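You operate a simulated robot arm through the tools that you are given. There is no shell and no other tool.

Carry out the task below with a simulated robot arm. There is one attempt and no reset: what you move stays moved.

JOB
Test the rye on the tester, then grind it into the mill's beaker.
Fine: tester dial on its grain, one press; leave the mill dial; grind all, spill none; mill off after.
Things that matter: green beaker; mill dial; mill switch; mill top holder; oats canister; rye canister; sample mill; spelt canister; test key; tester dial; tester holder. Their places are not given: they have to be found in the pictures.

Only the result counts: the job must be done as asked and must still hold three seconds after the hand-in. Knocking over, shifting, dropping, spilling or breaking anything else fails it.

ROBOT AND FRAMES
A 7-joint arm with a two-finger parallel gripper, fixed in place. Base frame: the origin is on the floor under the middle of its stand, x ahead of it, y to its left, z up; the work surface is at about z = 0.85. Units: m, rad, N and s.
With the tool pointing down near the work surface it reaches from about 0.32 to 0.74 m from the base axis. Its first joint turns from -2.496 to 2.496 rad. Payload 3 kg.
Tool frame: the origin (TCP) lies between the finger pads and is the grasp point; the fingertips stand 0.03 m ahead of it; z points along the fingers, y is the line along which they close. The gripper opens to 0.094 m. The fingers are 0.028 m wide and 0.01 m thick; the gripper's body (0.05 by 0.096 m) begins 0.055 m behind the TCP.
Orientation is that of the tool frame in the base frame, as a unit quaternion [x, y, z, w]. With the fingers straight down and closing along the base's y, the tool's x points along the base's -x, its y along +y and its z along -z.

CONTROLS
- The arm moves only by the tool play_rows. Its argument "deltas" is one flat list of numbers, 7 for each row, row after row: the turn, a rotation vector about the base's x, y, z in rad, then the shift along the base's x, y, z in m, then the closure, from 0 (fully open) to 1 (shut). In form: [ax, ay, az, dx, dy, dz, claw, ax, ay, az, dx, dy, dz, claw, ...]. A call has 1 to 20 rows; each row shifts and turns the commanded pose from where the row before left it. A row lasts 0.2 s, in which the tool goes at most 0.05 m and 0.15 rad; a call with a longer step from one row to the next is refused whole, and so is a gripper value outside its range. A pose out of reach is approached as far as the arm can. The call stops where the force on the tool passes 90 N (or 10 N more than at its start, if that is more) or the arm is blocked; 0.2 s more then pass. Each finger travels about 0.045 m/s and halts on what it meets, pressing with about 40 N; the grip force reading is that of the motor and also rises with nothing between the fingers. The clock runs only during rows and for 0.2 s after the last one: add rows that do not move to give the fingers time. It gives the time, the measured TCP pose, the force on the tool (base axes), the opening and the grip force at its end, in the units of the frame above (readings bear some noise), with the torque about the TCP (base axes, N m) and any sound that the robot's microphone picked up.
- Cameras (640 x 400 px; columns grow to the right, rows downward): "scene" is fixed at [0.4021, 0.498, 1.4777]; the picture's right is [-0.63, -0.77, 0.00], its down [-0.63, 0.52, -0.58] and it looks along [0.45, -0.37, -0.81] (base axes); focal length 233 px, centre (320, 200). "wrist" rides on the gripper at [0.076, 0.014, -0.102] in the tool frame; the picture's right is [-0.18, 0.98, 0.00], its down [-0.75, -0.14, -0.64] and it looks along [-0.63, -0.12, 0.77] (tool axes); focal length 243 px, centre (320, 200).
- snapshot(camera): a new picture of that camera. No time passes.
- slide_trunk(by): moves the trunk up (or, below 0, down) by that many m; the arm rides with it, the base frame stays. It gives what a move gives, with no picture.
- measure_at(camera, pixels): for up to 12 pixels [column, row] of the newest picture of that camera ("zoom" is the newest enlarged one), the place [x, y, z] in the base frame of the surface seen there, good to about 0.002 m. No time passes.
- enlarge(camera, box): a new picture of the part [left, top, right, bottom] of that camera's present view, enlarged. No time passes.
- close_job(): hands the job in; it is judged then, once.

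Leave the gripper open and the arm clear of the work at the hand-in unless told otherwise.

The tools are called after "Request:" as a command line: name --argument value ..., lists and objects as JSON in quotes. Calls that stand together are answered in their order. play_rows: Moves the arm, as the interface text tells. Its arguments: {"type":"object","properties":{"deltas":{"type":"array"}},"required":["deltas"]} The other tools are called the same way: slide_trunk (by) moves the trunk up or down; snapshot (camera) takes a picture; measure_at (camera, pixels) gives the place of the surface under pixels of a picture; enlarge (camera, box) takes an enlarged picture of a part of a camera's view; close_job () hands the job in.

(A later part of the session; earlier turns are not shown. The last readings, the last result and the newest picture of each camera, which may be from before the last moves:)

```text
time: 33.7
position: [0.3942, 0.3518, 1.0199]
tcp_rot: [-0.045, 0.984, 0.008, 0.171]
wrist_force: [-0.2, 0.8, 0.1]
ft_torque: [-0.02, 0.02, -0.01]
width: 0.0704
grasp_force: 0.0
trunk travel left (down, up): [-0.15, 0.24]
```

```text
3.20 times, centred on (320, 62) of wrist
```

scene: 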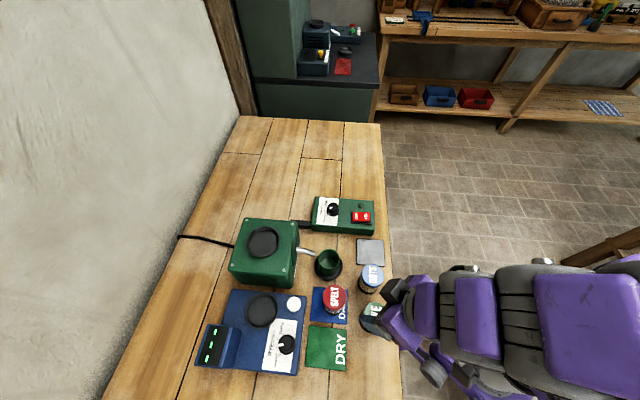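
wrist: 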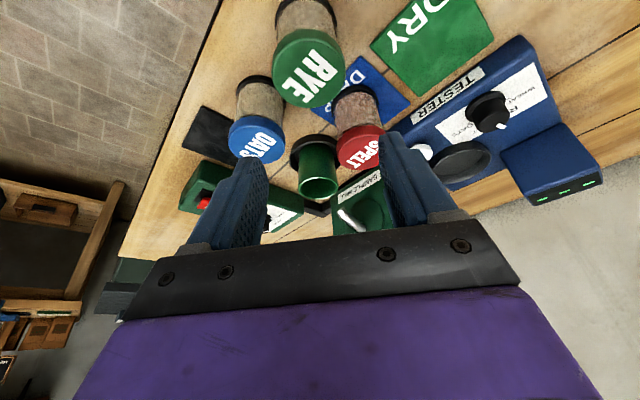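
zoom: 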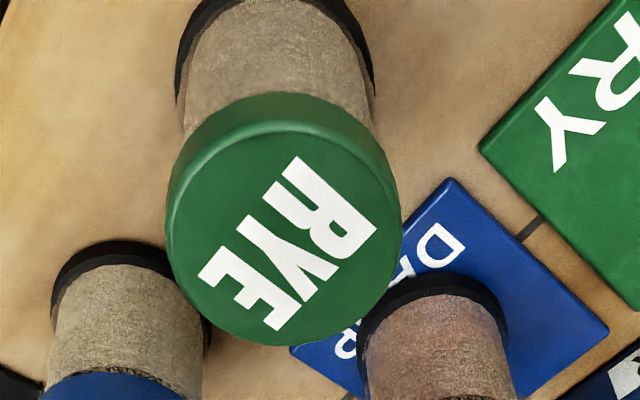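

Request:
measure_at --camera "zoom" --pixels '[[170, 230], [398, 230], [285, 128], [285, 342], [285, 235], [205, 160], [365, 310], [205, 310], [370, 160]]'

```text
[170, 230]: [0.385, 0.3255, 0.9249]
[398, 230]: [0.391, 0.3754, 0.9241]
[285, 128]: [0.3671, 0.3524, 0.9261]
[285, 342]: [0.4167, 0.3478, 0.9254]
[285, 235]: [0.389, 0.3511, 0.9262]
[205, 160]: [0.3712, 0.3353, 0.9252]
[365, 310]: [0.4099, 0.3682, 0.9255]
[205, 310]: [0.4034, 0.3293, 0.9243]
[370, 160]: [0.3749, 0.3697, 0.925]
```

The wrist view puts the lid centre at about (0.3905, 0.3505), so I'll aim for (0.392, 0.350). Descending to z≈0.905.

Request:
play_rows --deltas '[0, 0, 0, -0.002, -0.0013, -0.03, 0.25, 0, 0, 0, 0, 0, -0.03, 0.25, 0, 0, 0, 0, 0, -0.03, 0.25, 0, 0, 0, 0, 0, -0.025, 0.25, 0, 0, 0, 0, 0, 0, 0.25]'

Request:
snapshot --camera "wrist"

Request:
snapshot --camera "scene"

```text
time: 34.9
position: [0.3899, 0.3489, 0.903]
tcp_rot: [-0.046, 0.984, 0.008, 0.17]
wrist_force: [0.4, -0.2, -0.3]
ft_torque: [0.0, 0.03, -0.01]
width: 0.0704
grasp_force: 0.1
trunk travel left (down, up): [-0.15, 0.24]
```

```text
taken
```

wrist: 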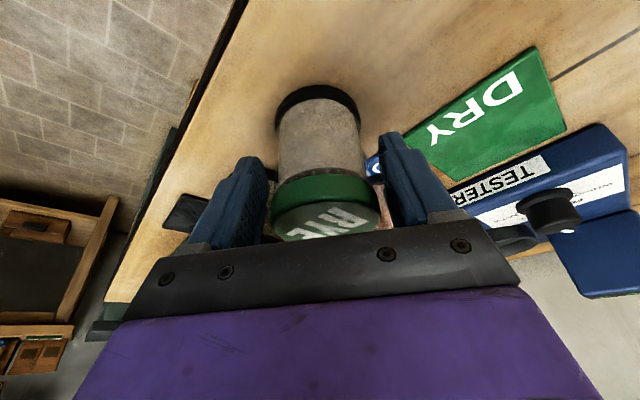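

```text
taken
```

scene: 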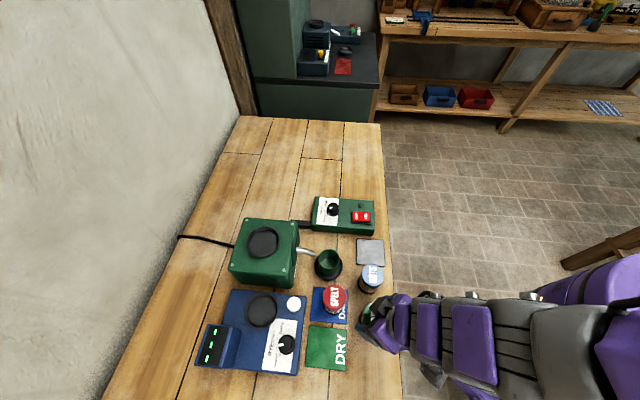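

RYE is centred between the fingers. I'll close gently in steps.

Request:
play_rows --deltas '[0, 0, 0, 0, 0, 0, 0.35, 0, 0, 0, 0, 0, 0, 0.42, 0, 0, 0, 0, 0, 0, 0.5, 0, 0, 0, 0, 0, 0, 0.6, 0, 0, 0, 0, 0, 0, 0.6]'

```text
time: 36.1
position: [0.3913, 0.3493, 0.9029]
tcp_rot: [-0.044, 0.984, 0.007, 0.171]
wrist_force: [0.0, 0.6, 0.6]
ft_torque: [-0.02, -0.01, 0.03]
width: 0.0564
grasp_force: 40.3
trunk travel left (down, up): [-0.15, 0.24]
```

Gripped at a width of 0.0564 with balanced forces. I'll lift slowly by 3 cm and check.

Request:
play_rows --deltas '[0, 0, 0, 0, 0, 0.01, 0.65, 0, 0, 0, 0, 0, 0.02, 0.65, 0, 0, 0, 0, 0, 0, 0.65]'

Request:
snapshot --camera "wrist"

```text
time: 36.9
position: [0.3906, 0.3474, 0.9327]
tcp_rot: [-0.045, 0.984, 0.007, 0.171]
wrist_force: [-0.7, 0.8, -2.2]
ft_torque: [0.01, 0.03, 0.01]
width: 0.0562
grasp_force: 40.0
trunk travel left (down, up): [-0.15, 0.24]
```

```text
taken
```

wrist: 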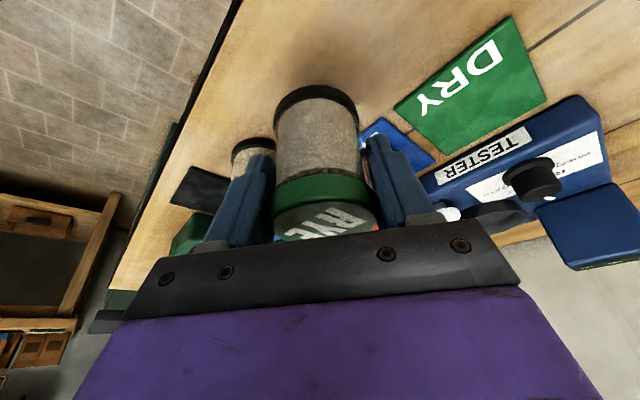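

RYE is held firmly. I'll raise it to z≈1.03 so its bottom is above the other lids, then carry it over the tester holder while turning yaw to about 0.76.

Request:
play_rows --deltas '[0, 0, 0, 0, 0, 0.032, 0.65, 0, 0, 0, 0, 0, 0.032, 0.65, 0, 0, 0, 0, 0, 0.032, 0.65, 0, 0, 0.0825, 0.02194, 0.0233, 0, 0.65, 0, 0, 0.0825, 0.02194, 0.0233, 0, 0.65, 0, 0, 0.0825, 0.02194, 0.0233, 0, 0.65, 0, 0, 0.0825, 0.02194, 0.0233, 0, 0.65, 0, 0, 0.0825, 0.02194, 0.0233, 0, 0.65, 0, 0, 0.0825, 0.02194, 0.0233, 0, 0.65, 0, 0, 0.0825, 0.02194, 0.0233, 0, 0.65, 0, 0, 0.0825, 0.02194, 0.0233, 0, 0.65, 0, 0, 0, 0, 0, 0, 0.65, 0, 0, 0, 0, 0, 0, 0.65]'

Request:
snapshot --camera "wrist"

Request:
snapshot --camera "scene"

```text
time: 39.7
position: [0.5663, 0.5352, 1.0295]
tcp_rot: [-0.363, 0.916, 0.063, 0.159]
wrist_force: [0.2, -0.3, -2.8]
ft_torque: [-0.03, 0.0, -0.01]
width: 0.0563
grasp_force: 40.2
trunk travel left (down, up): [-0.15, 0.24]
```

```text
taken
```

wrist: 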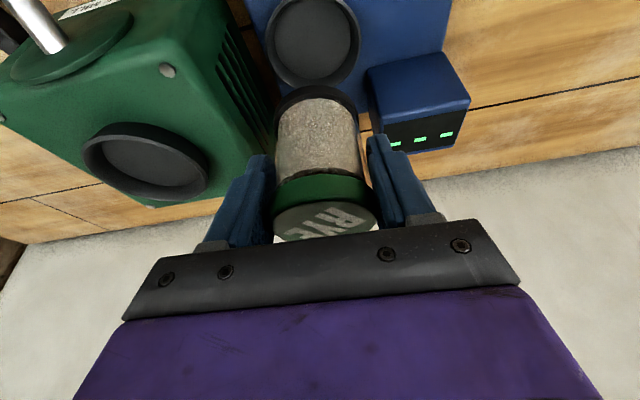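

```text
taken
```

scene: 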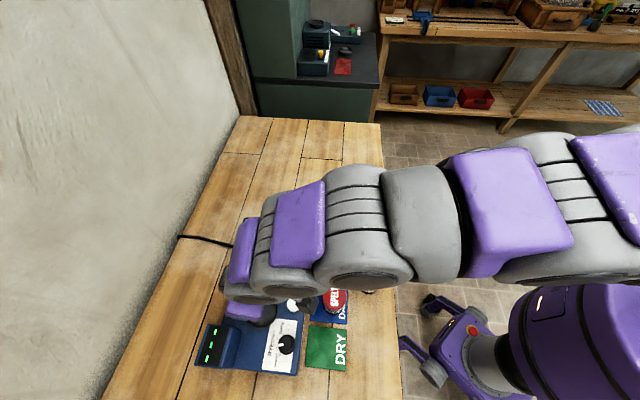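

It's over the tester. In the wrist view the holder ring is at (312,40) and the canister base at (318,100). I'll measure both in this picture to align them.

Request:
enlarge --camera "wrist" --box '[240, 0, 400, 110]'

```text
3.64 times, centred on (320, 55) of wrist
```

zoom: 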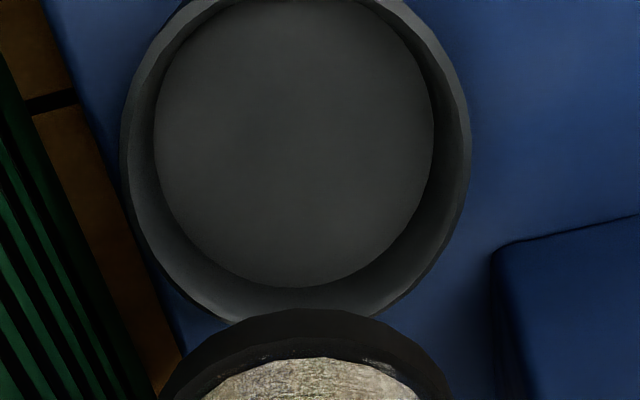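

Request:
measure_at --camera "zoom" --pixels '[[125, 150], [465, 150], [158, 150], [432, 150], [290, 285], [290, 145], [180, 370], [445, 370], [305, 318], [240, 330], [370, 330], [305, 340]]'

```text
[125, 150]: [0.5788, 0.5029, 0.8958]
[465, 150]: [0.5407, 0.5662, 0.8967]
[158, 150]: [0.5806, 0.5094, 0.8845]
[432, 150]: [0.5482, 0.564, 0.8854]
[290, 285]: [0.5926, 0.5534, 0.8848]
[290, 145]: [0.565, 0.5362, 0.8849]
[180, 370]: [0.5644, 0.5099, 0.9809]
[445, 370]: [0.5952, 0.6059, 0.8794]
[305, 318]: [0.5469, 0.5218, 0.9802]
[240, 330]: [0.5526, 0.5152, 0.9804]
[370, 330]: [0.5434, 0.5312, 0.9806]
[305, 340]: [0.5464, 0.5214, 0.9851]
```

The holder centre by the wrist view is (0.565, 0.536). The canister axis is about 2 mm outward of the TCP, so I'll shift (−0.0015, −0.001) and descend to about z=0.945, watching forces.

Request:
play_rows --deltas '[0, 0, 0, -0.0015, -0.001, -0.02, 0.65, 0, 0, 0, 0, 0, -0.025, 0.65, 0, 0, 0, 0, 0, -0.02, 0.65, 0, 0, 0, 0, 0, -0.015, 0.65, 0, 0, 0, 0, 0, 0, 0.65]'

Request:
snapshot --camera "wrist"

Request:
enlarge --camera "wrist" --box '[220, 0, 420, 130]'

```text
time: 40.9
position: [0.564, 0.5326, 0.9503]
tcp_rot: [-0.362, 0.916, 0.063, 0.158]
wrist_force: [0.8, 0.5, -1.8]
ft_torque: [0.02, 0.02, 0.04]
width: 0.0564
grasp_force: 39.9
trunk travel left (down, up): [-0.15, 0.24]
```

```text
taken
```

wrist: 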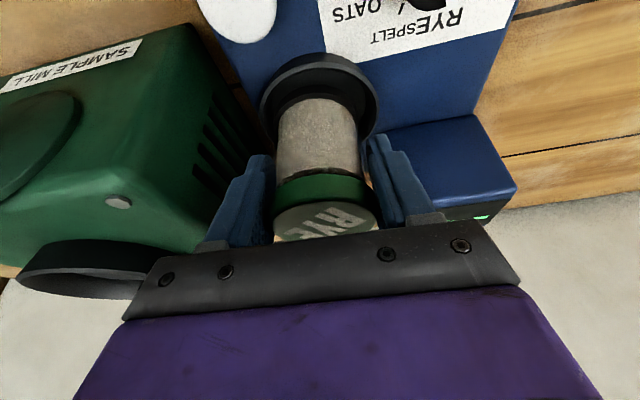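

```text
3.08 times, centred on (320, 65) of wrist
```

zoom: 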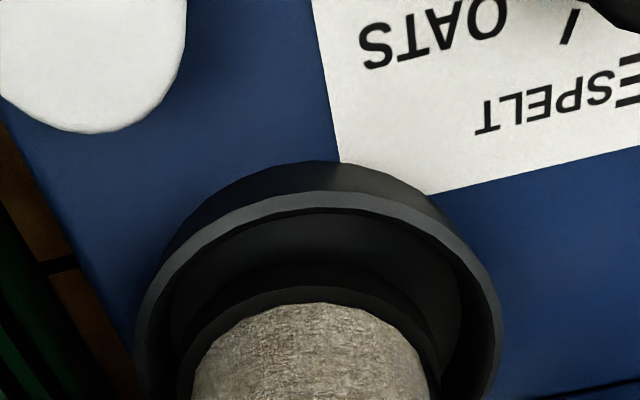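

The base is at about rim height and inside the ring. I'll measure rim and base points to verify centring.

Request:
measure_at --camera "zoom" --pixels '[[320, 200], [320, 225], [320, 250], [320, 275], [320, 290], [320, 300], [150, 330], [490, 330], [195, 330], [425, 330], [185, 370], [440, 370]]'

```text
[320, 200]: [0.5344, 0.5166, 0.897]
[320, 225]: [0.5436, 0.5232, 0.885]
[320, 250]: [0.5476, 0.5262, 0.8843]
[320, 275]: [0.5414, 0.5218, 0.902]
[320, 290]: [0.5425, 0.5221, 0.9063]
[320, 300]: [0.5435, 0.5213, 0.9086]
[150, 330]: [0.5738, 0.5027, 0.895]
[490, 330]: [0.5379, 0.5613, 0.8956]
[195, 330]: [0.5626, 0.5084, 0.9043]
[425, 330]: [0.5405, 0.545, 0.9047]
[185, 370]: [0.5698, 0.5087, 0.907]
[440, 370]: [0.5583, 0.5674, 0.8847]
```

The canister is concentric with the holder to about 1 mm. I'll lower in small steps until contact.

Request:
play_rows --deltas '[0, 0, 0, 0, 0, -0.005, 0.65, 0, 0, 0, 0, 0, -0.004, 0.65, 0, 0, 0, 0, 0, 0, 0.65]'

Request:
play_rows --deltas '[0, 0, 0, 0, 0, -0.002, 0.65, 0, 0, 0, 0, 0, 0, 0.65]'

Request:
play_rows --deltas '[0, 0, 0, 0, 0, -0.002, 0.65, 0, 0, 0, 0, 0, 0, 0.65]'

```text
time: 41.7
position: [0.565, 0.5327, 0.9424]
tcp_rot: [-0.363, 0.916, 0.063, 0.16]
wrist_force: [0.3, 0.3, -1.7]
ft_torque: [-0.02, 0.02, 0.0]
width: 0.0561
grasp_force: 39.8
trunk travel left (down, up): [-0.15, 0.24]
```

```text
time: 42.3
position: [0.5639, 0.5338, 0.9394]
tcp_rot: [-0.362, 0.916, 0.062, 0.159]
wrist_force: [0.2, 0.5, -2.5]
ft_torque: [0.0, 0.05, 0.02]
width: 0.056
grasp_force: 39.8
trunk travel left (down, up): [-0.15, 0.24]
```

```text
time: 42.9
position: [0.5644, 0.5328, 0.9386]
tcp_rot: [-0.362, 0.916, 0.064, 0.16]
wrist_force: [0.1, 0.7, -0.2]
ft_torque: [0.01, 0.0, 0.03]
width: 0.056
grasp_force: 39.8
trunk travel left (down, up): [-0.15, 0.24]
```

Request:
play_rows --deltas '[0, 0, 0, 0, 0, -0.0015, 0.65, 0, 0, 0, 0, 0, 0, 0.65]'

```text
time: 43.5
position: [0.5645, 0.5323, 0.9367]
tcp_rot: [-0.362, 0.916, 0.063, 0.16]
wrist_force: [0.3, -0.7, 8.0]
ft_torque: [-0.26, -0.1, 0.02]
width: 0.0565
grasp_force: 39.9
trunk travel left (down, up): [-0.15, 0.24]
```

Contact (force up by about 10 N), so the canister is seated. I'll open to about 0.07 and rise straight up.

Request:
play_rows --deltas '[0, 0, 0, 0, 0, 0.001, 0.45, 0, 0, 0, 0, 0, 0, 0.35, 0, 0, 0, 0, 0, 0, 0.25, 0, 0, 0, 0, 0, 0, 0.25, 0, 0, 0, 0, 0, 0.01, 0.25, 0, 0, 0, 0, 0, 0.02, 0.25, 0, 0, 0, 0, 0, 0.03, 0.25, 0, 0, 0, 0, 0, 0.04, 0.25, 0, 0, 0, 0, 0, 0.03, 0.25, 0, 0, 0, 0, 0, 0, 0.25]'

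Request:
snapshot --camera "wrist"

```text
time: 45.7
position: [0.5656, 0.5325, 1.0664]
tcp_rot: [-0.362, 0.917, 0.062, 0.159]
wrist_force: [0.1, -0.2, 0.2]
ft_torque: [-0.01, 0.0, -0.01]
width: 0.0704
grasp_force: 0.2
trunk travel left (down, up): [-0.15, 0.24]
```

```text
taken
```

wrist: 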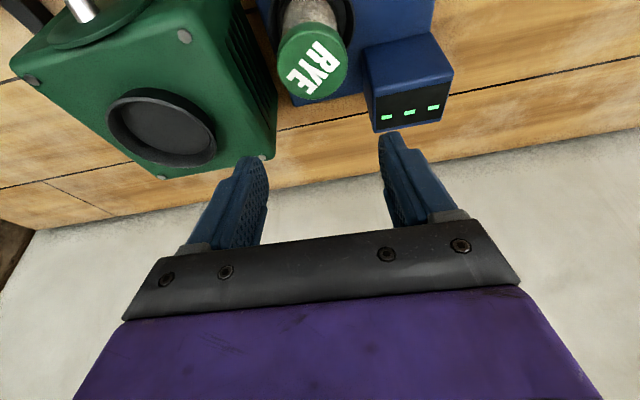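

RYE stands in the tester holder. Next comes the key at (0.529, 0.4707). I'll move inward, level the tool, turn yaw to 0 and close the fingers, staying at z≈1.066.

Request:
play_rows --deltas '[0, 0, 0, -0.019, -0.031, 0, 0.5, 0, 0, 0, -0.018, -0.031, 0, 0.7, -0.0795, 0.085, 0, 0, 0, 0, 0.9, -0.0795, 0.085, 0, 0, 0, 0, 1, -0.0795, 0.085, 0, 0, 0, 0, 1, 0, 0, -0.1253, 0, 0, 0, 1, 0, 0, -0.1253, 0, 0, 0, 1, 0, 0, -0.1253, 0, 0, 0, 1, 0, 0, -0.1253, 0, 0, 0, 1, 0, 0, -0.1253, 0, 0, 0, 1, 0, 0, -0.1253, 0, 0, 0, 1, 0, 0, 0, 0, 0, 0, 1, 0, 0, 0, 0, 0, 0, 1]'

Request:
play_rows --deltas '[0, 0, 0, 0, 0, 0, 1]'

Request:
snapshot --camera "wrist"

Request:
snapshot --camera "scene"

```text
time: 48.5
position: [0.5284, 0.4709, 1.065]
tcp_rot: [-0.001, 1.0, 0.0, -0.003]
wrist_force: [0.0, 0.4, 0.8]
ft_torque: [-0.03, -0.01, 0.03]
width: 0.0001
grasp_force: 32.7
trunk travel left (down, up): [-0.15, 0.24]
```

```text
time: 48.9
position: [0.5292, 0.4718, 1.0662]
tcp_rot: [0.0, 1.0, 0.0, -0.003]
wrist_force: [0.2, -0.2, -0.3]
ft_torque: [0.0, 0.0, 0.01]
width: 0.0
grasp_force: 33.0
trunk travel left (down, up): [-0.15, 0.24]
```

```text
taken
```

wrist: 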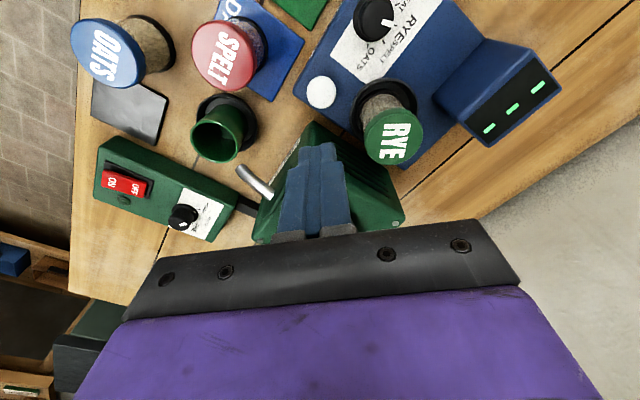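

```text
taken
```

scene: 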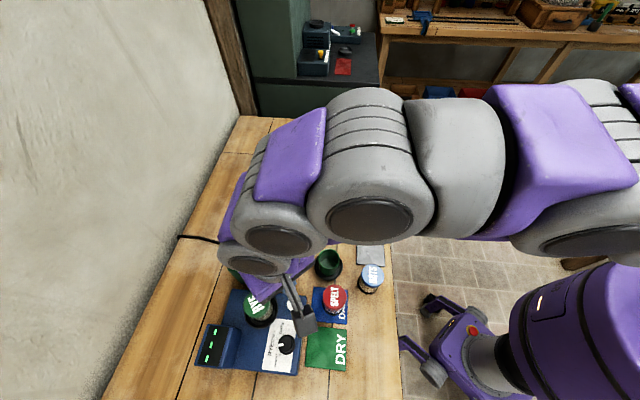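

The fingers are closed and the tool is vertical over the key. I'll check the key's centre from this view, around (321,92).

Request:
enlarge --camera "wrist" --box '[280, 60, 440, 170]'

Request:
measure_at --camera "wrist" --pixels '[[321, 92], [307, 92], [335, 92], [321, 78], [321, 106], [320, 160], [318, 150], [390, 135]]'

```text
3.64 times, centred on (360, 115) of wrist
```

zoom: 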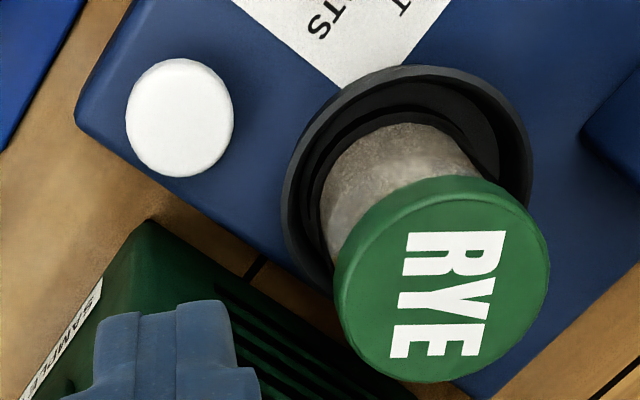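

```text
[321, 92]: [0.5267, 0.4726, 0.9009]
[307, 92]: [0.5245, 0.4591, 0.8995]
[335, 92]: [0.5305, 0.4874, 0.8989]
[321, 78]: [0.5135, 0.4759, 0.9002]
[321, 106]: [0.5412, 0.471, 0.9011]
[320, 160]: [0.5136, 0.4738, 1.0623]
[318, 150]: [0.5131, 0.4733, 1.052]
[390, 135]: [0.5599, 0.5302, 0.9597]
```

The key centre checks out at about (0.528, 0.472) with its top at z≈0.901. I'll descend to TCP z≈0.942 (tips at about 0.912), then step down.

Request:
play_rows --deltas '[0, 0, 0, -0.001, 0.0005, -0.035, 1, 0, 0, 0, 0, 0, -0.035, 1, 0, 0, 0, 0, 0, -0.035, 1, 0, 0, 0, 0, 0, -0.018, 1, 0, 0, 0, 0, 0, 0, 1]'

Request:
snapshot --camera "wrist"

```text
time: 50.1
position: [0.5278, 0.4714, 0.9442]
tcp_rot: [0.0, 1.0, -0.001, -0.002]
wrist_force: [0.7, 0.4, -0.1]
ft_torque: [-0.01, -0.01, 0.01]
width: 0.0
grasp_force: 33.2
trunk travel left (down, up): [-0.15, 0.24]
```

```text
taken
```

wrist: 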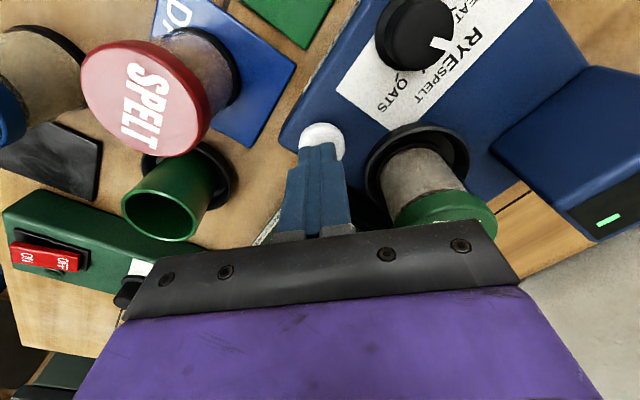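

The fingertips are just over the key. I'll step down gently to find contact.

Request:
play_rows --deltas '[0, 0, 0, 0, 0, -0.008, 1, 0, 0, 0, 0, 0, -0.003, 1, 0, 0, 0, 0, 0, 0, 1]'

Request:
play_rows --deltas '[0, 0, 0, 0, 0, -0.003, 1, 0, 0, 0, 0, 0, 0, 1]'

```text
time: 50.9
position: [0.5264, 0.4724, 0.932]
tcp_rot: [0.0, 1.0, 0.0, -0.002]
wrist_force: [0.1, 0.4, -0.3]
ft_torque: [-0.01, -0.03, 0.01]
width: 0.0
grasp_force: 33.5
trunk travel left (down, up): [-0.15, 0.24]
```

```text
time: 51.5
position: [0.5267, 0.4715, 0.9314]
tcp_rot: [0.001, 1.0, 0.0, -0.003]
wrist_force: [-0.7, -0.2, 0.9]
ft_torque: [-0.03, 0.02, 0.0]
width: 0.0
grasp_force: 32.8
trunk travel left (down, up): [-0.15, 0.24]
```

Request:
play_rows --deltas '[0, 0, 0, 0, 0, -0.003, 1, 0, 0, 0, 0, 0, 0, 1]'

```text
time: 52.1
position: [0.5271, 0.4712, 0.9271]
tcp_rot: [0.0, 1.0, 0.0, -0.003]
wrist_force: [0.7, 0.0, 1.0]
ft_torque: [-0.02, -0.01, -0.03]
width: 0.0
grasp_force: 33.3
trunk travel left (down, up): [-0.15, 0.24]
heard: click
```

A click: the key has been pressed once. I'll raise straight up and read the display.

Request:
play_rows --deltas '[0, 0, 0, 0, 0, 0.015, 1, 0, 0, 0, 0, 0, 0.04, 1, 0, 0, 0, 0, 0, 0.04, 1, 0, 0, 0, 0, 0, 0.03, 1, 0, 0, 0, 0, 0, 0, 1]'

Request:
snapshot --camera "scene"

Request:
enlarge --camera "scene" --box '[190, 280, 310, 380]'

Request:
snapshot --camera "wrist"

```text
time: 53.3
position: [0.5245, 0.4717, 1.0516]
tcp_rot: [0.0, 1.0, 0.0, -0.004]
wrist_force: [-0.3, 0.8, -0.9]
ft_torque: [0.0, -0.03, -0.04]
width: 0.0001
grasp_force: 33.7
trunk travel left (down, up): [-0.15, 0.24]
```

```text
taken
```

scene: 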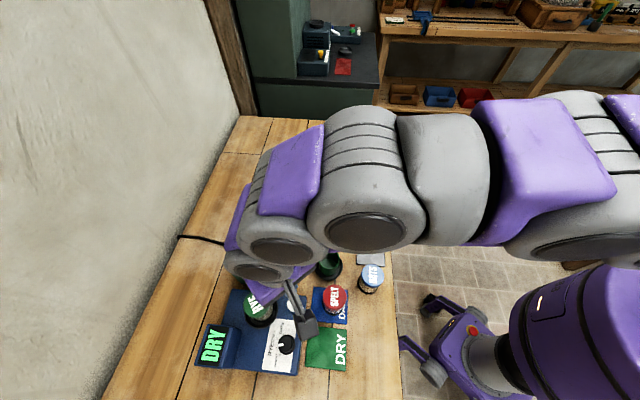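

```text
4.00 times, centred on (250, 330) of scene
```

zoom: 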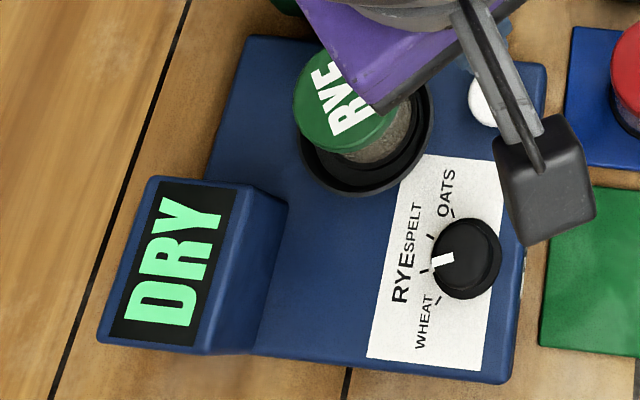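

```text
taken
```

wrist: 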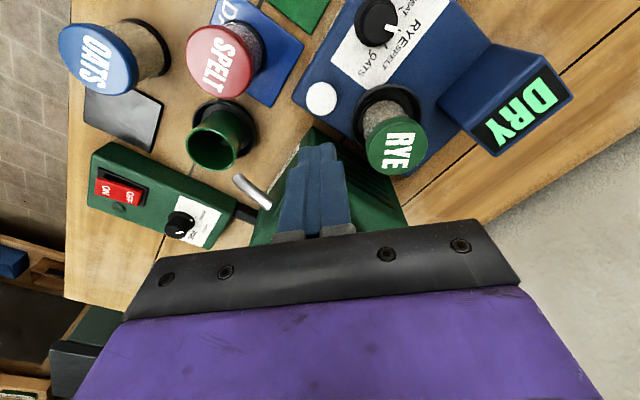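

The display reads DRY and the test is done. Next I'll re-grasp RYE. I'll measure its lid from the wrist view (about (393,145)) and the scene view.

Request:
enlarge --camera "wrist" --box '[330, 70, 450, 190]'

```text
3.33 times, centred on (390, 130) of wrist
```

zoom: 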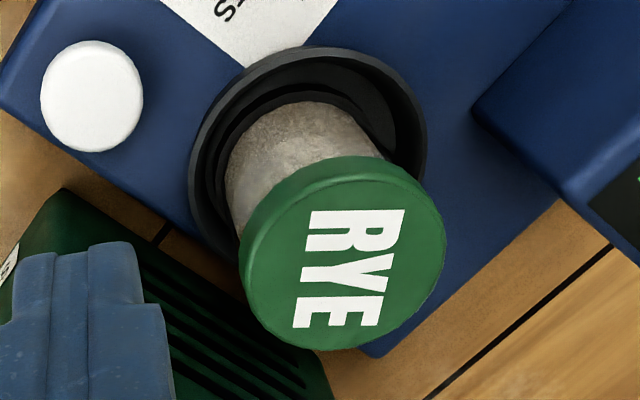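

Request:
measure_at --camera "zoom" --pixels '[[248, 260], [440, 240], [345, 185], [345, 345], [345, 262], [275, 205], [420, 315], [280, 325], [410, 195]]'

```text
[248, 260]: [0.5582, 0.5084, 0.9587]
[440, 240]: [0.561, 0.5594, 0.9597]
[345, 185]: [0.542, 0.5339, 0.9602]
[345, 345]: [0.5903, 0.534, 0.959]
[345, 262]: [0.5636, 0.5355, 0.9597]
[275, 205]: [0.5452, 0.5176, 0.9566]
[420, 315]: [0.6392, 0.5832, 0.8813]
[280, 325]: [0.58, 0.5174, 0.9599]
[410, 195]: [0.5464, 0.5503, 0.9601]
```

RYE's centre is at about (0.564, 0.534), matching where I released it. I'll turn back to yaw 0.75, tilt 0.35, open to 0.07 and move over it at z≈1.05.

Request:
play_rows --deltas '[0, 0, 0.1253, 0, 0, 0, 0.8, 0, 0, 0.1253, 0, 0, 0, 0.6, 0, 0, 0.1253, 0, 0, 0, 0.4, 0, 0, 0.1253, 0, 0, 0, 0.25, 0, 0, 0.1253, 0, 0, 0, 0.25, 0, 0, 0.1253, 0, 0, 0, 0.25, 0.0795, -0.085, 0, 0, 0, 0, 0.25, 0.0795, -0.085, 0, 0, 0, 0, 0.25, 0.0795, -0.085, 0, 0, 0, 0, 0.25, 0, 0, 0, 0.0185, 0.031, 0, 0.25, 0, 0, 0, 0.0185, 0.031, 0, 0.25, 0, 0, 0, 0, 0, 0, 0.25, 0, 0, 0, 0, 0, 0, 0.25]'

Request:
play_rows --deltas '[0, 0, 0, 0, 0, 0, 0.25]'

Request:
snapshot --camera "wrist"

```text
time: 56.1
position: [0.5644, 0.5319, 1.0516]
tcp_rot: [-0.362, 0.916, 0.062, 0.16]
wrist_force: [0.3, 0.3, 0.0]
ft_torque: [-0.03, -0.01, 0.0]
width: 0.0701
grasp_force: 0.0
trunk travel left (down, up): [-0.15, 0.24]
```

```text
time: 56.5
position: [0.5631, 0.5335, 1.0511]
tcp_rot: [-0.362, 0.917, 0.062, 0.159]
wrist_force: [0.1, 0.2, 0.7]
ft_torque: [0.02, -0.04, 0.0]
width: 0.0708
grasp_force: 0.0
trunk travel left (down, up): [-0.15, 0.24]
```

```text
taken
```

wrist: 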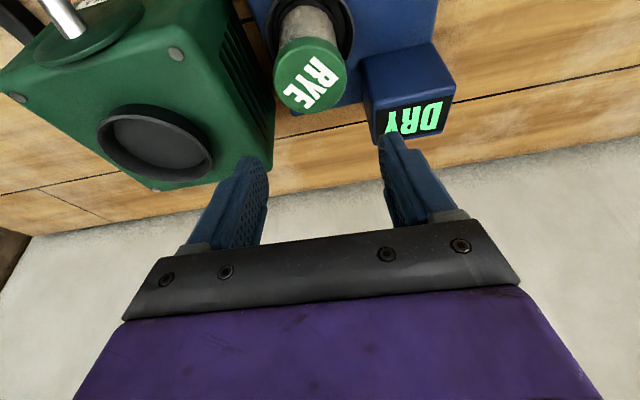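

I'm aligned as before. I'll descend to z≈0.9385 and close on RYE.

Request:
play_rows --deltas '[0, 0, 0, 0, 0, -0.03, 0.25, 0, 0, 0, 0, 0, -0.03, 0.25, 0, 0, 0, 0, 0, -0.03, 0.25, 0, 0, 0, 0, 0, -0.022, 0.25, 0, 0, 0, 0, 0, 0, 0.25]'

Request:
snapshot --camera "wrist"

```text
time: 57.7
position: [0.5612, 0.5331, 0.9392]
tcp_rot: [-0.362, 0.916, 0.063, 0.159]
wrist_force: [-0.6, 0.0, 0.1]
ft_torque: [0.0, 0.03, -0.02]
width: 0.0704
grasp_force: 0.0
trunk travel left (down, up): [-0.15, 0.24]
```

```text
taken
```

wrist: 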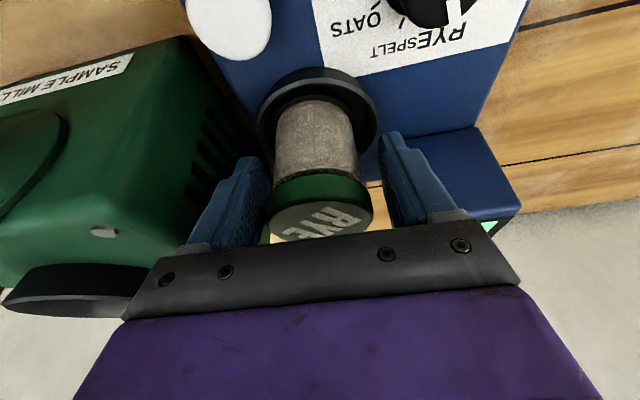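

Request:
play_rows --deltas '[0, 0, 0, 0, 0, 0, 0.35, 0, 0, 0, 0, 0, 0, 0.42, 0, 0, 0, 0, 0, 0, 0.5, 0, 0, 0, 0, 0, 0, 0.6, 0, 0, 0, 0, 0, 0, 0.65]'

```text
time: 58.9
position: [0.5619, 0.5327, 0.9388]
tcp_rot: [-0.362, 0.916, 0.063, 0.159]
wrist_force: [1.4, -0.8, 1.3]
ft_torque: [0.0, -0.06, -0.01]
width: 0.0563
grasp_force: 39.7
trunk travel left (down, up): [-0.15, 0.24]
```

Gripped with balanced forces. I'll lift straight to z≈1.07, then carry it over the mill top holder (0.665, 0.451).

Request:
play_rows --deltas '[0, 0, 0, 0, 0, 0.01, 0.65, 0, 0, 0, 0, 0, 0.025, 0.65, 0, 0, 0, 0, 0, 0.035, 0.65, 0, 0, 0, 0, 0, 0.035, 0.65, 0, 0, 0, 0, 0, 0.027, 0.65, 0, 0, -0.031, 0.0203, -0.0164, 0, 0.65, 0, 0, -0.031, 0.0203, -0.0164, 0, 0.65, 0, 0, -0.031, 0.0203, -0.0164, 0, 0.65, 0, 0, -0.031, 0.0203, -0.0164, 0, 0.65, 0, 0, -0.031, 0.0203, -0.0164, 0, 0.65, 0, 0, 0, 0, 0, 0, 0.65, 0, 0, 0, 0, 0, 0, 0.65]'

Request:
snapshot --camera "wrist"

Request:
enlarge --camera "wrist" --box '[220, 0, 420, 125]'

```text
time: 61.5
position: [0.6648, 0.4531, 1.0717]
tcp_rot: [-0.29, 0.942, 0.05, 0.164]
wrist_force: [0.6, 0.2, -1.9]
ft_torque: [0.01, 0.01, -0.03]
width: 0.0563
grasp_force: 39.7
trunk travel left (down, up): [-0.15, 0.24]
```

```text
taken
```

wrist: 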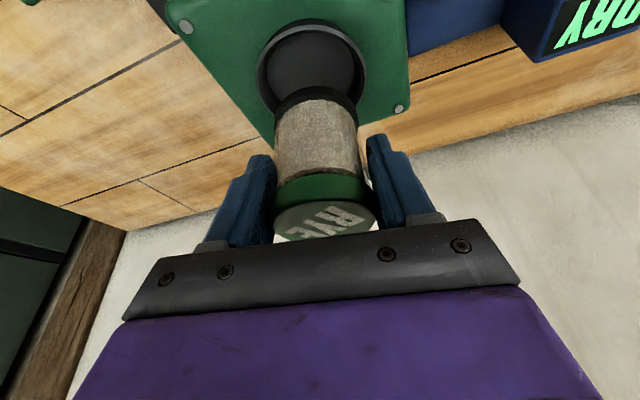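

```text
3.20 times, centred on (320, 62) of wrist
```

zoom: 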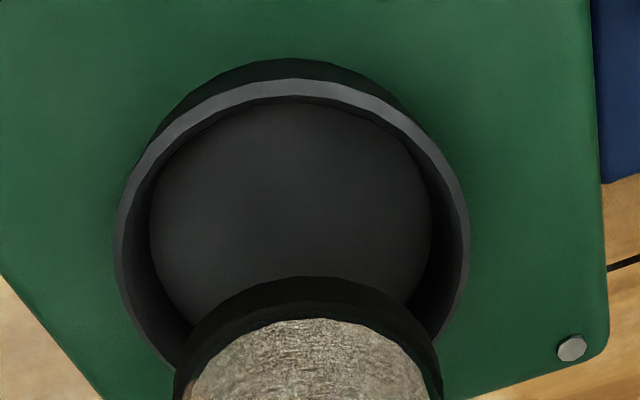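

Request:
measure_at --camera "zoom" --pixels '[[122, 240], [462, 240], [290, 92], [153, 215], [429, 215], [290, 120], [300, 285], [230, 310], [370, 305], [185, 370], [432, 365], [300, 300]]'

```text
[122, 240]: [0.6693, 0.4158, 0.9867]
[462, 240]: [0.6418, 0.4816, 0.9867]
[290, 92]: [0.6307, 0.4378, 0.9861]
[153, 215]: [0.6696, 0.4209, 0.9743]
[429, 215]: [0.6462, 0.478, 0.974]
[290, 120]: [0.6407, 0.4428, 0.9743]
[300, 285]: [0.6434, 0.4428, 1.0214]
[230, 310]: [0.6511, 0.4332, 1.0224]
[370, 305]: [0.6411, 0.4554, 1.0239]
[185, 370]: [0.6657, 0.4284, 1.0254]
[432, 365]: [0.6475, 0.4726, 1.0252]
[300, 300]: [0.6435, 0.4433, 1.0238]
```

The mill holder's centre in this view is (0.665, 0.4525), and the canister base is centred at about (0.667, 0.4548). I'll shift (−0.002, −0.0025) and descend to z≈1.043 for a check.

Request:
play_rows --deltas '[0, 0, 0, -0.002, -0.0025, -0.01, 0.65, 0, 0, 0, 0, 0, -0.01, 0.65, 0, 0, 0, 0, 0, -0.008, 0.65, 0, 0, 0, 0, 0, 0, 0.65]'

Request:
snapshot --camera "wrist"

Request:
enlarge --camera "wrist" --box '[220, 0, 420, 125]'

```text
time: 62.5
position: [0.6635, 0.4497, 1.0439]
tcp_rot: [-0.29, 0.942, 0.05, 0.163]
wrist_force: [-0.4, 0.4, -1.6]
ft_torque: [-0.03, 0.0, 0.01]
width: 0.0564
grasp_force: 40.2
trunk travel left (down, up): [-0.15, 0.24]
```

```text
taken
```

wrist: 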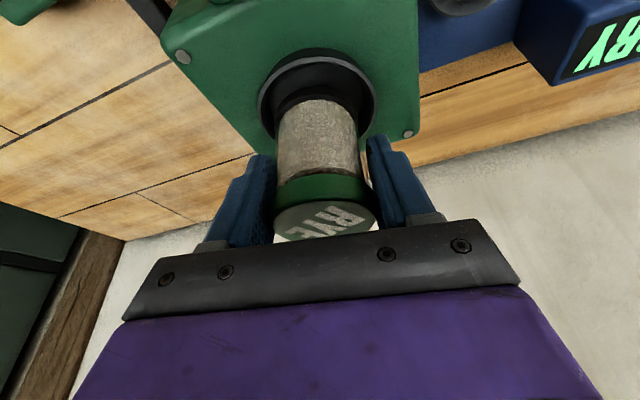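

```text
3.20 times, centred on (320, 62) of wrist
```

zoom: 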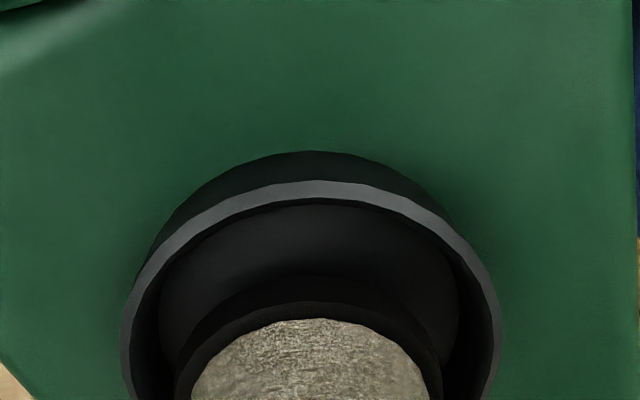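

The base is centred in the ring. I'll lower to contact in small steps.

Request:
play_rows --deltas '[0, 0, 0, 0, 0, -0.006, 0.65, 0, 0, 0, 0, 0, -0.005, 0.65, 0, 0, 0, 0, 0, 0, 0.65]'

Request:
play_rows --deltas '[0, 0, 0, 0, 0, -0.003, 0.65, 0, 0, 0, 0, 0, 0, 0.65]'

Request:
play_rows --deltas '[0, 0, 0, 0, 0, -0.002, 0.65, 0, 0, 0, 0, 0, 0, 0.65]'

```text
time: 63.3
position: [0.6639, 0.4497, 1.0342]
tcp_rot: [-0.29, 0.942, 0.05, 0.163]
wrist_force: [0.5, 0.4, -2.5]
ft_torque: [0.0, 0.01, 0.0]
width: 0.0564
grasp_force: 39.3
trunk travel left (down, up): [-0.15, 0.24]
```

```text
time: 63.9
position: [0.6633, 0.4493, 1.0305]
tcp_rot: [-0.29, 0.942, 0.05, 0.164]
wrist_force: [1.5, 0.2, -2.7]
ft_torque: [0.04, 0.03, 0.01]
width: 0.0564
grasp_force: 40.6
trunk travel left (down, up): [-0.15, 0.24]
```

```text
time: 64.5
position: [0.663, 0.4488, 1.0291]
tcp_rot: [-0.289, 0.942, 0.051, 0.164]
wrist_force: [0.6, 1.4, 7.5]
ft_torque: [-0.04, 0.04, -0.02]
width: 0.0564
grasp_force: 40.6
trunk travel left (down, up): [-0.15, 0.24]
```

Contact (+10 N): it is seated in the mill holder. I'll open and rise straight up.

Request:
play_rows --deltas '[0, 0, 0, 0, 0, 0.0005, 0.45, 0, 0, 0, 0, 0, 0, 0.35, 0, 0, 0, 0, 0, 0, 0.25, 0, 0, 0, 0, 0, 0, 0.25, 0, 0, 0, 0, 0, 0.01, 0.25, 0, 0, 0, 0, 0, 0.02, 0.25, 0, 0, 0, 0, 0, 0.03, 0.25, 0, 0, 0, 0, 0, 0.03, 0.25, 0, 0, 0, 0, 0, 0, 0.25]'

Request:
snapshot --camera "wrist"

```text
time: 66.5
position: [0.6622, 0.4515, 1.1177]
tcp_rot: [-0.29, 0.942, 0.051, 0.163]
wrist_force: [0.4, -0.7, 0.3]
ft_torque: [-0.04, -0.01, -0.02]
width: 0.0707
grasp_force: 0.1
trunk travel left (down, up): [-0.15, 0.24]
```

```text
taken
```

wrist: 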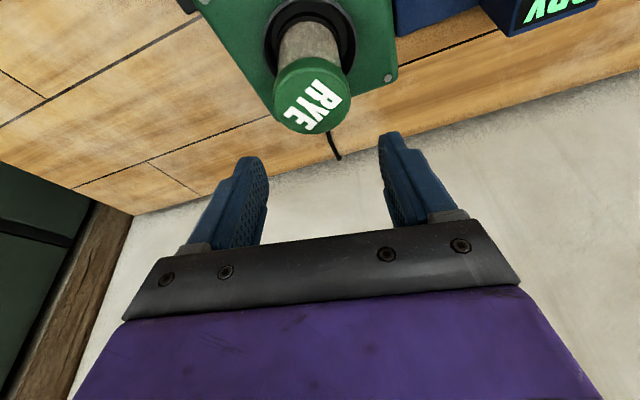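

RYE stands in the mill's top holder. Next I'll move inward and level the tool, closing the fingers for the switch, and view the control box.

Request:
play_rows --deltas '[0, 0, 0, -0.025, -0.03, 0, 0.25, 0, 0, 0, -0.025, -0.03, 0, 0.25, -0.0654, 0.0962, 0, -0.012, -0.038, 0, 0.5, -0.0654, 0.0962, 0, -0.012, -0.038, 0, 0.8, -0.0654, 0.0962, 0, -0.012, -0.038, 0, 1, 0, 0, -0.12, -0.033, -0.0285, 0, 1, 0, 0, -0.12, -0.033, -0.0285, 0, 1, 0, 0, -0.12, -0.03, -0.02, 0, 1, 0, 0, -0.12, -0.02, 0, 0, 1, 0, 0, -0.117, 0, 0, 0, 1, 0, 0, 0, 0, 0, 0, 1]'

Request:
snapshot --camera "scene"

Request:
snapshot --camera "wrist"

```text
time: 68.9
position: [0.4587, 0.1975, 1.1192]
tcp_rot: [0.001, 1.0, -0.001, -0.003]
wrist_force: [0.0, 1.3, 0.5]
ft_torque: [-0.01, 0.01, -0.02]
width: 0.0001
grasp_force: 32.7
trunk travel left (down, up): [-0.15, 0.24]
```

```text
taken
```

scene: 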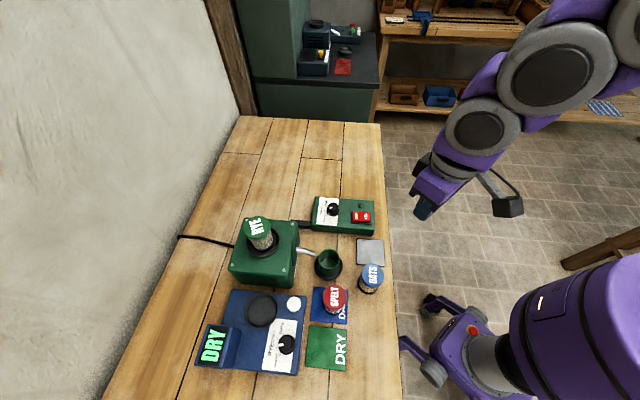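

```text
taken
```

wrist: 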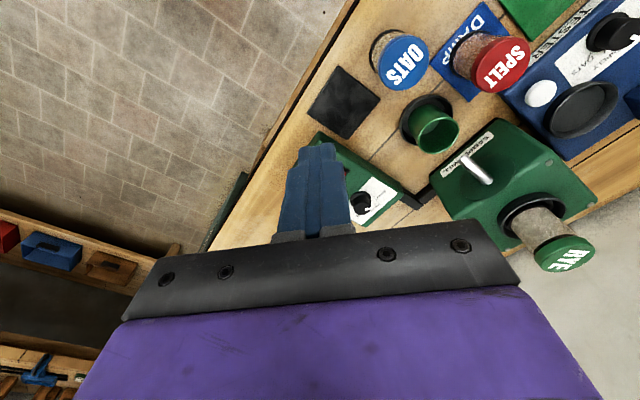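

Good clear scene. I'll zoom in on the control box switch at about (361,216) and on the RYE canister on the mill.

Request:
enlarge --camera "scene" --box '[225, 205, 345, 285]'

Request:
enlarge --camera "scene" --box '[305, 190, 385, 240]'

```text
5.00 times, centred on (285, 245) of scene
```

zoom: 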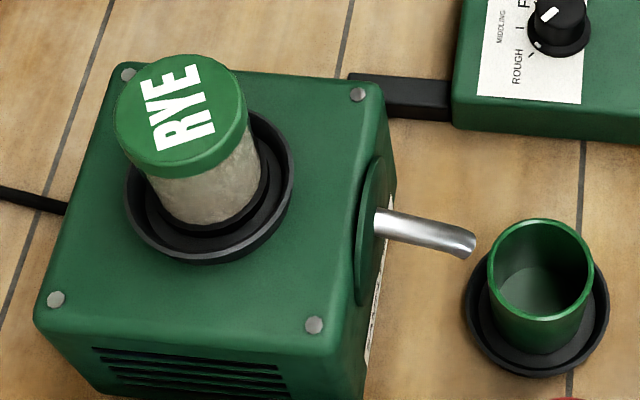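

```text
8.00 times, centred on (345, 215) of scene
```

zoom: 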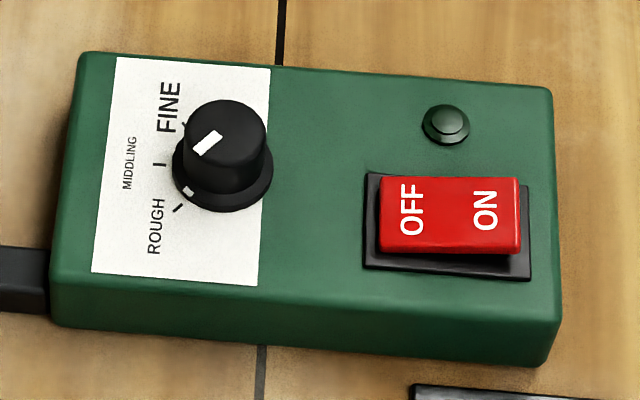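

The dial is left as it is. The rocker has OFF at zoom (412,210) and ON at zoom (487,210), with the ON side raised. I'll measure it.

Request:
measure_at --camera "zoom" --pixels '[[385, 215], [412, 212], [450, 215], [487, 212], [512, 215], [450, 185], [450, 243], [515, 190], [515, 245], [384, 185], [384, 245], [447, 122]]'

```text
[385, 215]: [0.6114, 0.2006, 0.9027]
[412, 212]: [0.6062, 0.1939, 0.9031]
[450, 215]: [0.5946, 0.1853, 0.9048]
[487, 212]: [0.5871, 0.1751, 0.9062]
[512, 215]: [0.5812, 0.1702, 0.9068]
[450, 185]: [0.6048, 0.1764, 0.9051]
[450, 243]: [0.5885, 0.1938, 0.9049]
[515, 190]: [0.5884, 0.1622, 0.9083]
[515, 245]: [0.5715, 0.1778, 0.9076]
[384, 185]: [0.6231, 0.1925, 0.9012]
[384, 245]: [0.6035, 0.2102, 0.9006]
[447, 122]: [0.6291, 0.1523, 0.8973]
```

The rocker's centre is (0.596, 0.1855), and the raised ON end is at about (0.583, 0.172, 0.907). I'll move above the ON half, (0.586, 0.1755), at z≈1.0, with the closing line along the rocker (yaw −0.785).

Request:
play_rows --deltas '[0, 0, -0.131, 0.0212, -0.0037, -0.0198, 1, 0, 0, -0.131, 0.0212, -0.0037, -0.0198, 1, 0, 0, -0.131, 0.0212, -0.0037, -0.0198, 1, 0, 0, -0.131, 0.0212, -0.0037, -0.0198, 1, 0, 0, -0.131, 0.0212, -0.0037, -0.0198, 1, 0, 0, -0.13, 0.0212, -0.0037, -0.0198, 1, 0, 0, 0, 0, 0, 0, 1, 0, 0, 0, 0, 0, 0, 1]'

Request:
play_rows --deltas '[0, 0, 0, 0, 0, 0, 1]'

Request:
snapshot --camera "wrist"

Request:
snapshot --camera "scene"

```text
time: 70.7
position: [0.5888, 0.1755, 0.9985]
tcp_rot: [0.382, 0.924, 0.0, -0.003]
wrist_force: [-0.3, 0.6, -0.4]
ft_torque: [-0.02, -0.02, 0.02]
width: 0.0
grasp_force: 33.3
trunk travel left (down, up): [-0.15, 0.24]
```

```text
time: 71.1
position: [0.589, 0.1763, 0.9993]
tcp_rot: [0.383, 0.924, 0.0, -0.003]
wrist_force: [-0.8, 0.4, -0.2]
ft_torque: [0.0, 0.05, -0.04]
width: 0.0
grasp_force: 33.5
trunk travel left (down, up): [-0.15, 0.24]
```

```text
taken
```

wrist: 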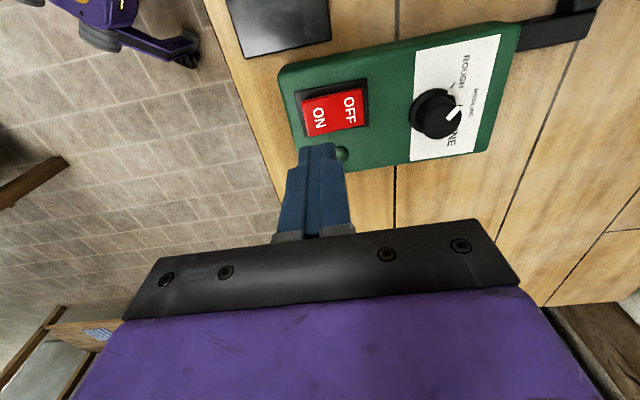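

```text
taken
```

scene: 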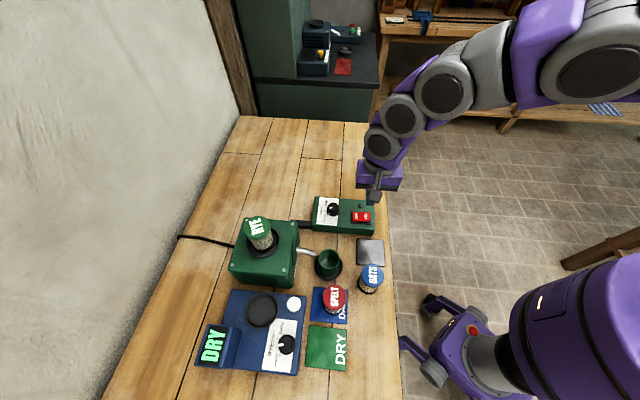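

I'll verify the ON and OFF half positions from the wrist view.

Request:
measure_at --camera "wrist" --pixels '[[320, 118], [306, 120], [348, 108], [336, 112], [312, 100], [318, 132], [438, 112], [340, 153]]'

```text
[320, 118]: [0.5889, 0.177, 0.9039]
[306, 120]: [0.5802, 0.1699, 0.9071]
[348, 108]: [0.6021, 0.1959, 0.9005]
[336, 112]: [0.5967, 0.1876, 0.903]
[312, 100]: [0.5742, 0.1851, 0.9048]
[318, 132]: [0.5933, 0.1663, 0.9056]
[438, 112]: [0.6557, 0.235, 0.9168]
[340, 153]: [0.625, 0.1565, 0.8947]
```

The positions agree. I'll shift (−0.003, −0.003) toward the ON end and descend to z≈0.944.

Request:
play_rows --deltas '[0, 0, 0, -0.003, -0.003, -0.025, 1, 0, 0, 0, 0, 0, -0.025, 1, 0, 0, 0, 0, 0, -0.005, 1, 0, 0, 0, 0, 0, 0, 1]'

Request:
snapshot --camera "wrist"

```text
time: 72.1
position: [0.5867, 0.1733, 0.9452]
tcp_rot: [0.383, 0.924, 0.001, -0.002]
wrist_force: [0.5, -0.6, 1.0]
ft_torque: [0.03, 0.04, -0.02]
width: 0.0
grasp_force: 33.1
trunk travel left (down, up): [-0.15, 0.24]
```

```text
taken
```

wrist: 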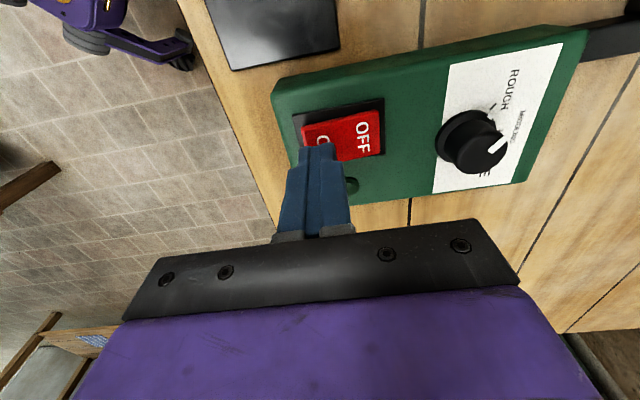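

The fingertips are over the ON end. I'll step down to press ON.

Request:
play_rows --deltas '[0, 0, 0, 0, 0, -0.006, 1, 0, 0, 0, 0, 0, -0.003, 1, 0, 0, 0, 0, 0, 0, 1]'

Request:
play_rows --deltas '[0, 0, 0, 0, 0, -0.003, 1, 0, 0, 0, 0, 0, 0, 1]'

```text
time: 72.9
position: [0.5855, 0.1726, 0.9361]
tcp_rot: [0.384, 0.923, 0.0, -0.003]
wrist_force: [0.8, -0.6, 1.3]
ft_torque: [-0.05, 0.0, -0.01]
width: 0.0
grasp_force: 32.6
trunk travel left (down, up): [-0.15, 0.24]
```

```text
time: 73.5
position: [0.5849, 0.1738, 0.9331]
tcp_rot: [0.383, 0.924, 0.001, -0.003]
wrist_force: [-0.2, -0.7, -0.4]
ft_torque: [0.0, 0.0, 0.01]
width: 0.0
grasp_force: 32.8
trunk travel left (down, up): [-0.15, 0.24]
```

Request:
play_rows --deltas '[0, 0, 0, 0, 0, -0.002, 1, 0, 0, 0, 0, 0, 0, 1]'

```text
time: 74.1
position: [0.5847, 0.1737, 0.9312]
tcp_rot: [0.383, 0.924, 0.002, -0.001]
wrist_force: [-0.6, -1.9, 15.8]
ft_torque: [0.01, -0.13, -0.04]
width: 0.0003
grasp_force: 32.6
trunk travel left (down, up): [-0.15, 0.24]
```

Contact at 15.8 N with no click yet. I'll press a little further.

Request:
play_rows --deltas '[0, 0, 0, 0, 0, -0.002, 1, 0, 0, 0, 0, 0, 0, 1]'

```text
time: 74.7
position: [0.5857, 0.1745, 0.9314]
tcp_rot: [0.383, 0.924, 0.003, 0.0]
wrist_force: [2.5, 0.7, 38.7]
ft_torque: [0.24, -0.35, -0.04]
width: 0.0
grasp_force: 33.3
trunk travel left (down, up): [-0.15, 0.24]
```

38.7 N and no further travel. I'll look at the state now.

Request:
snapshot --camera "scene"

Request:
enlarge --camera "scene" --box '[305, 190, 385, 240]'

Request:
snapshot --camera "wrist"

```text
taken
```

scene: 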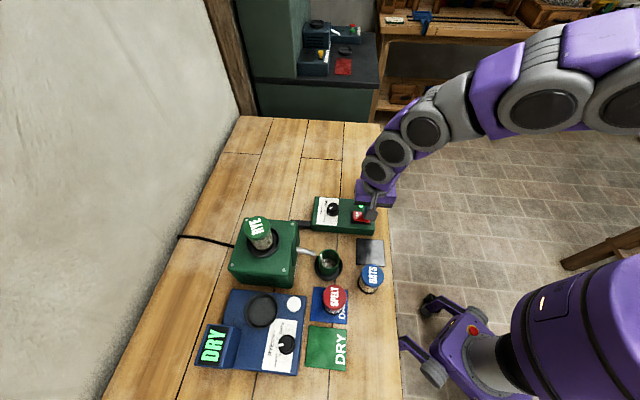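

```text
8.00 times, centred on (345, 215) of scene
```

zoom: 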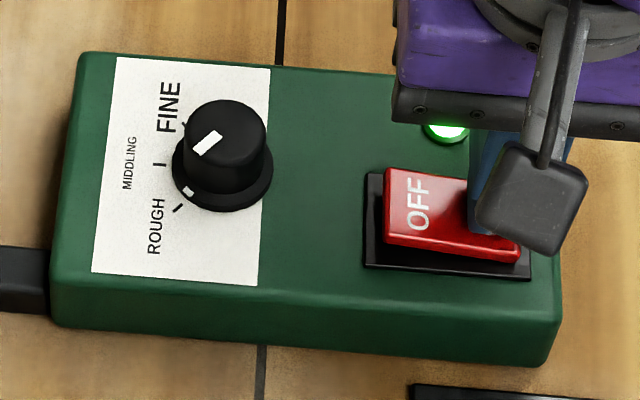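

```text
taken
```

wrist: 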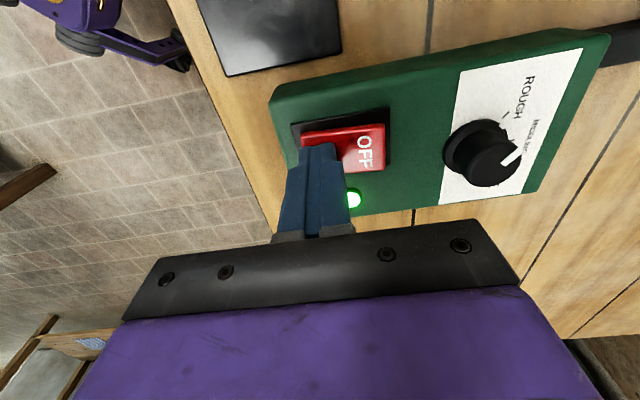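

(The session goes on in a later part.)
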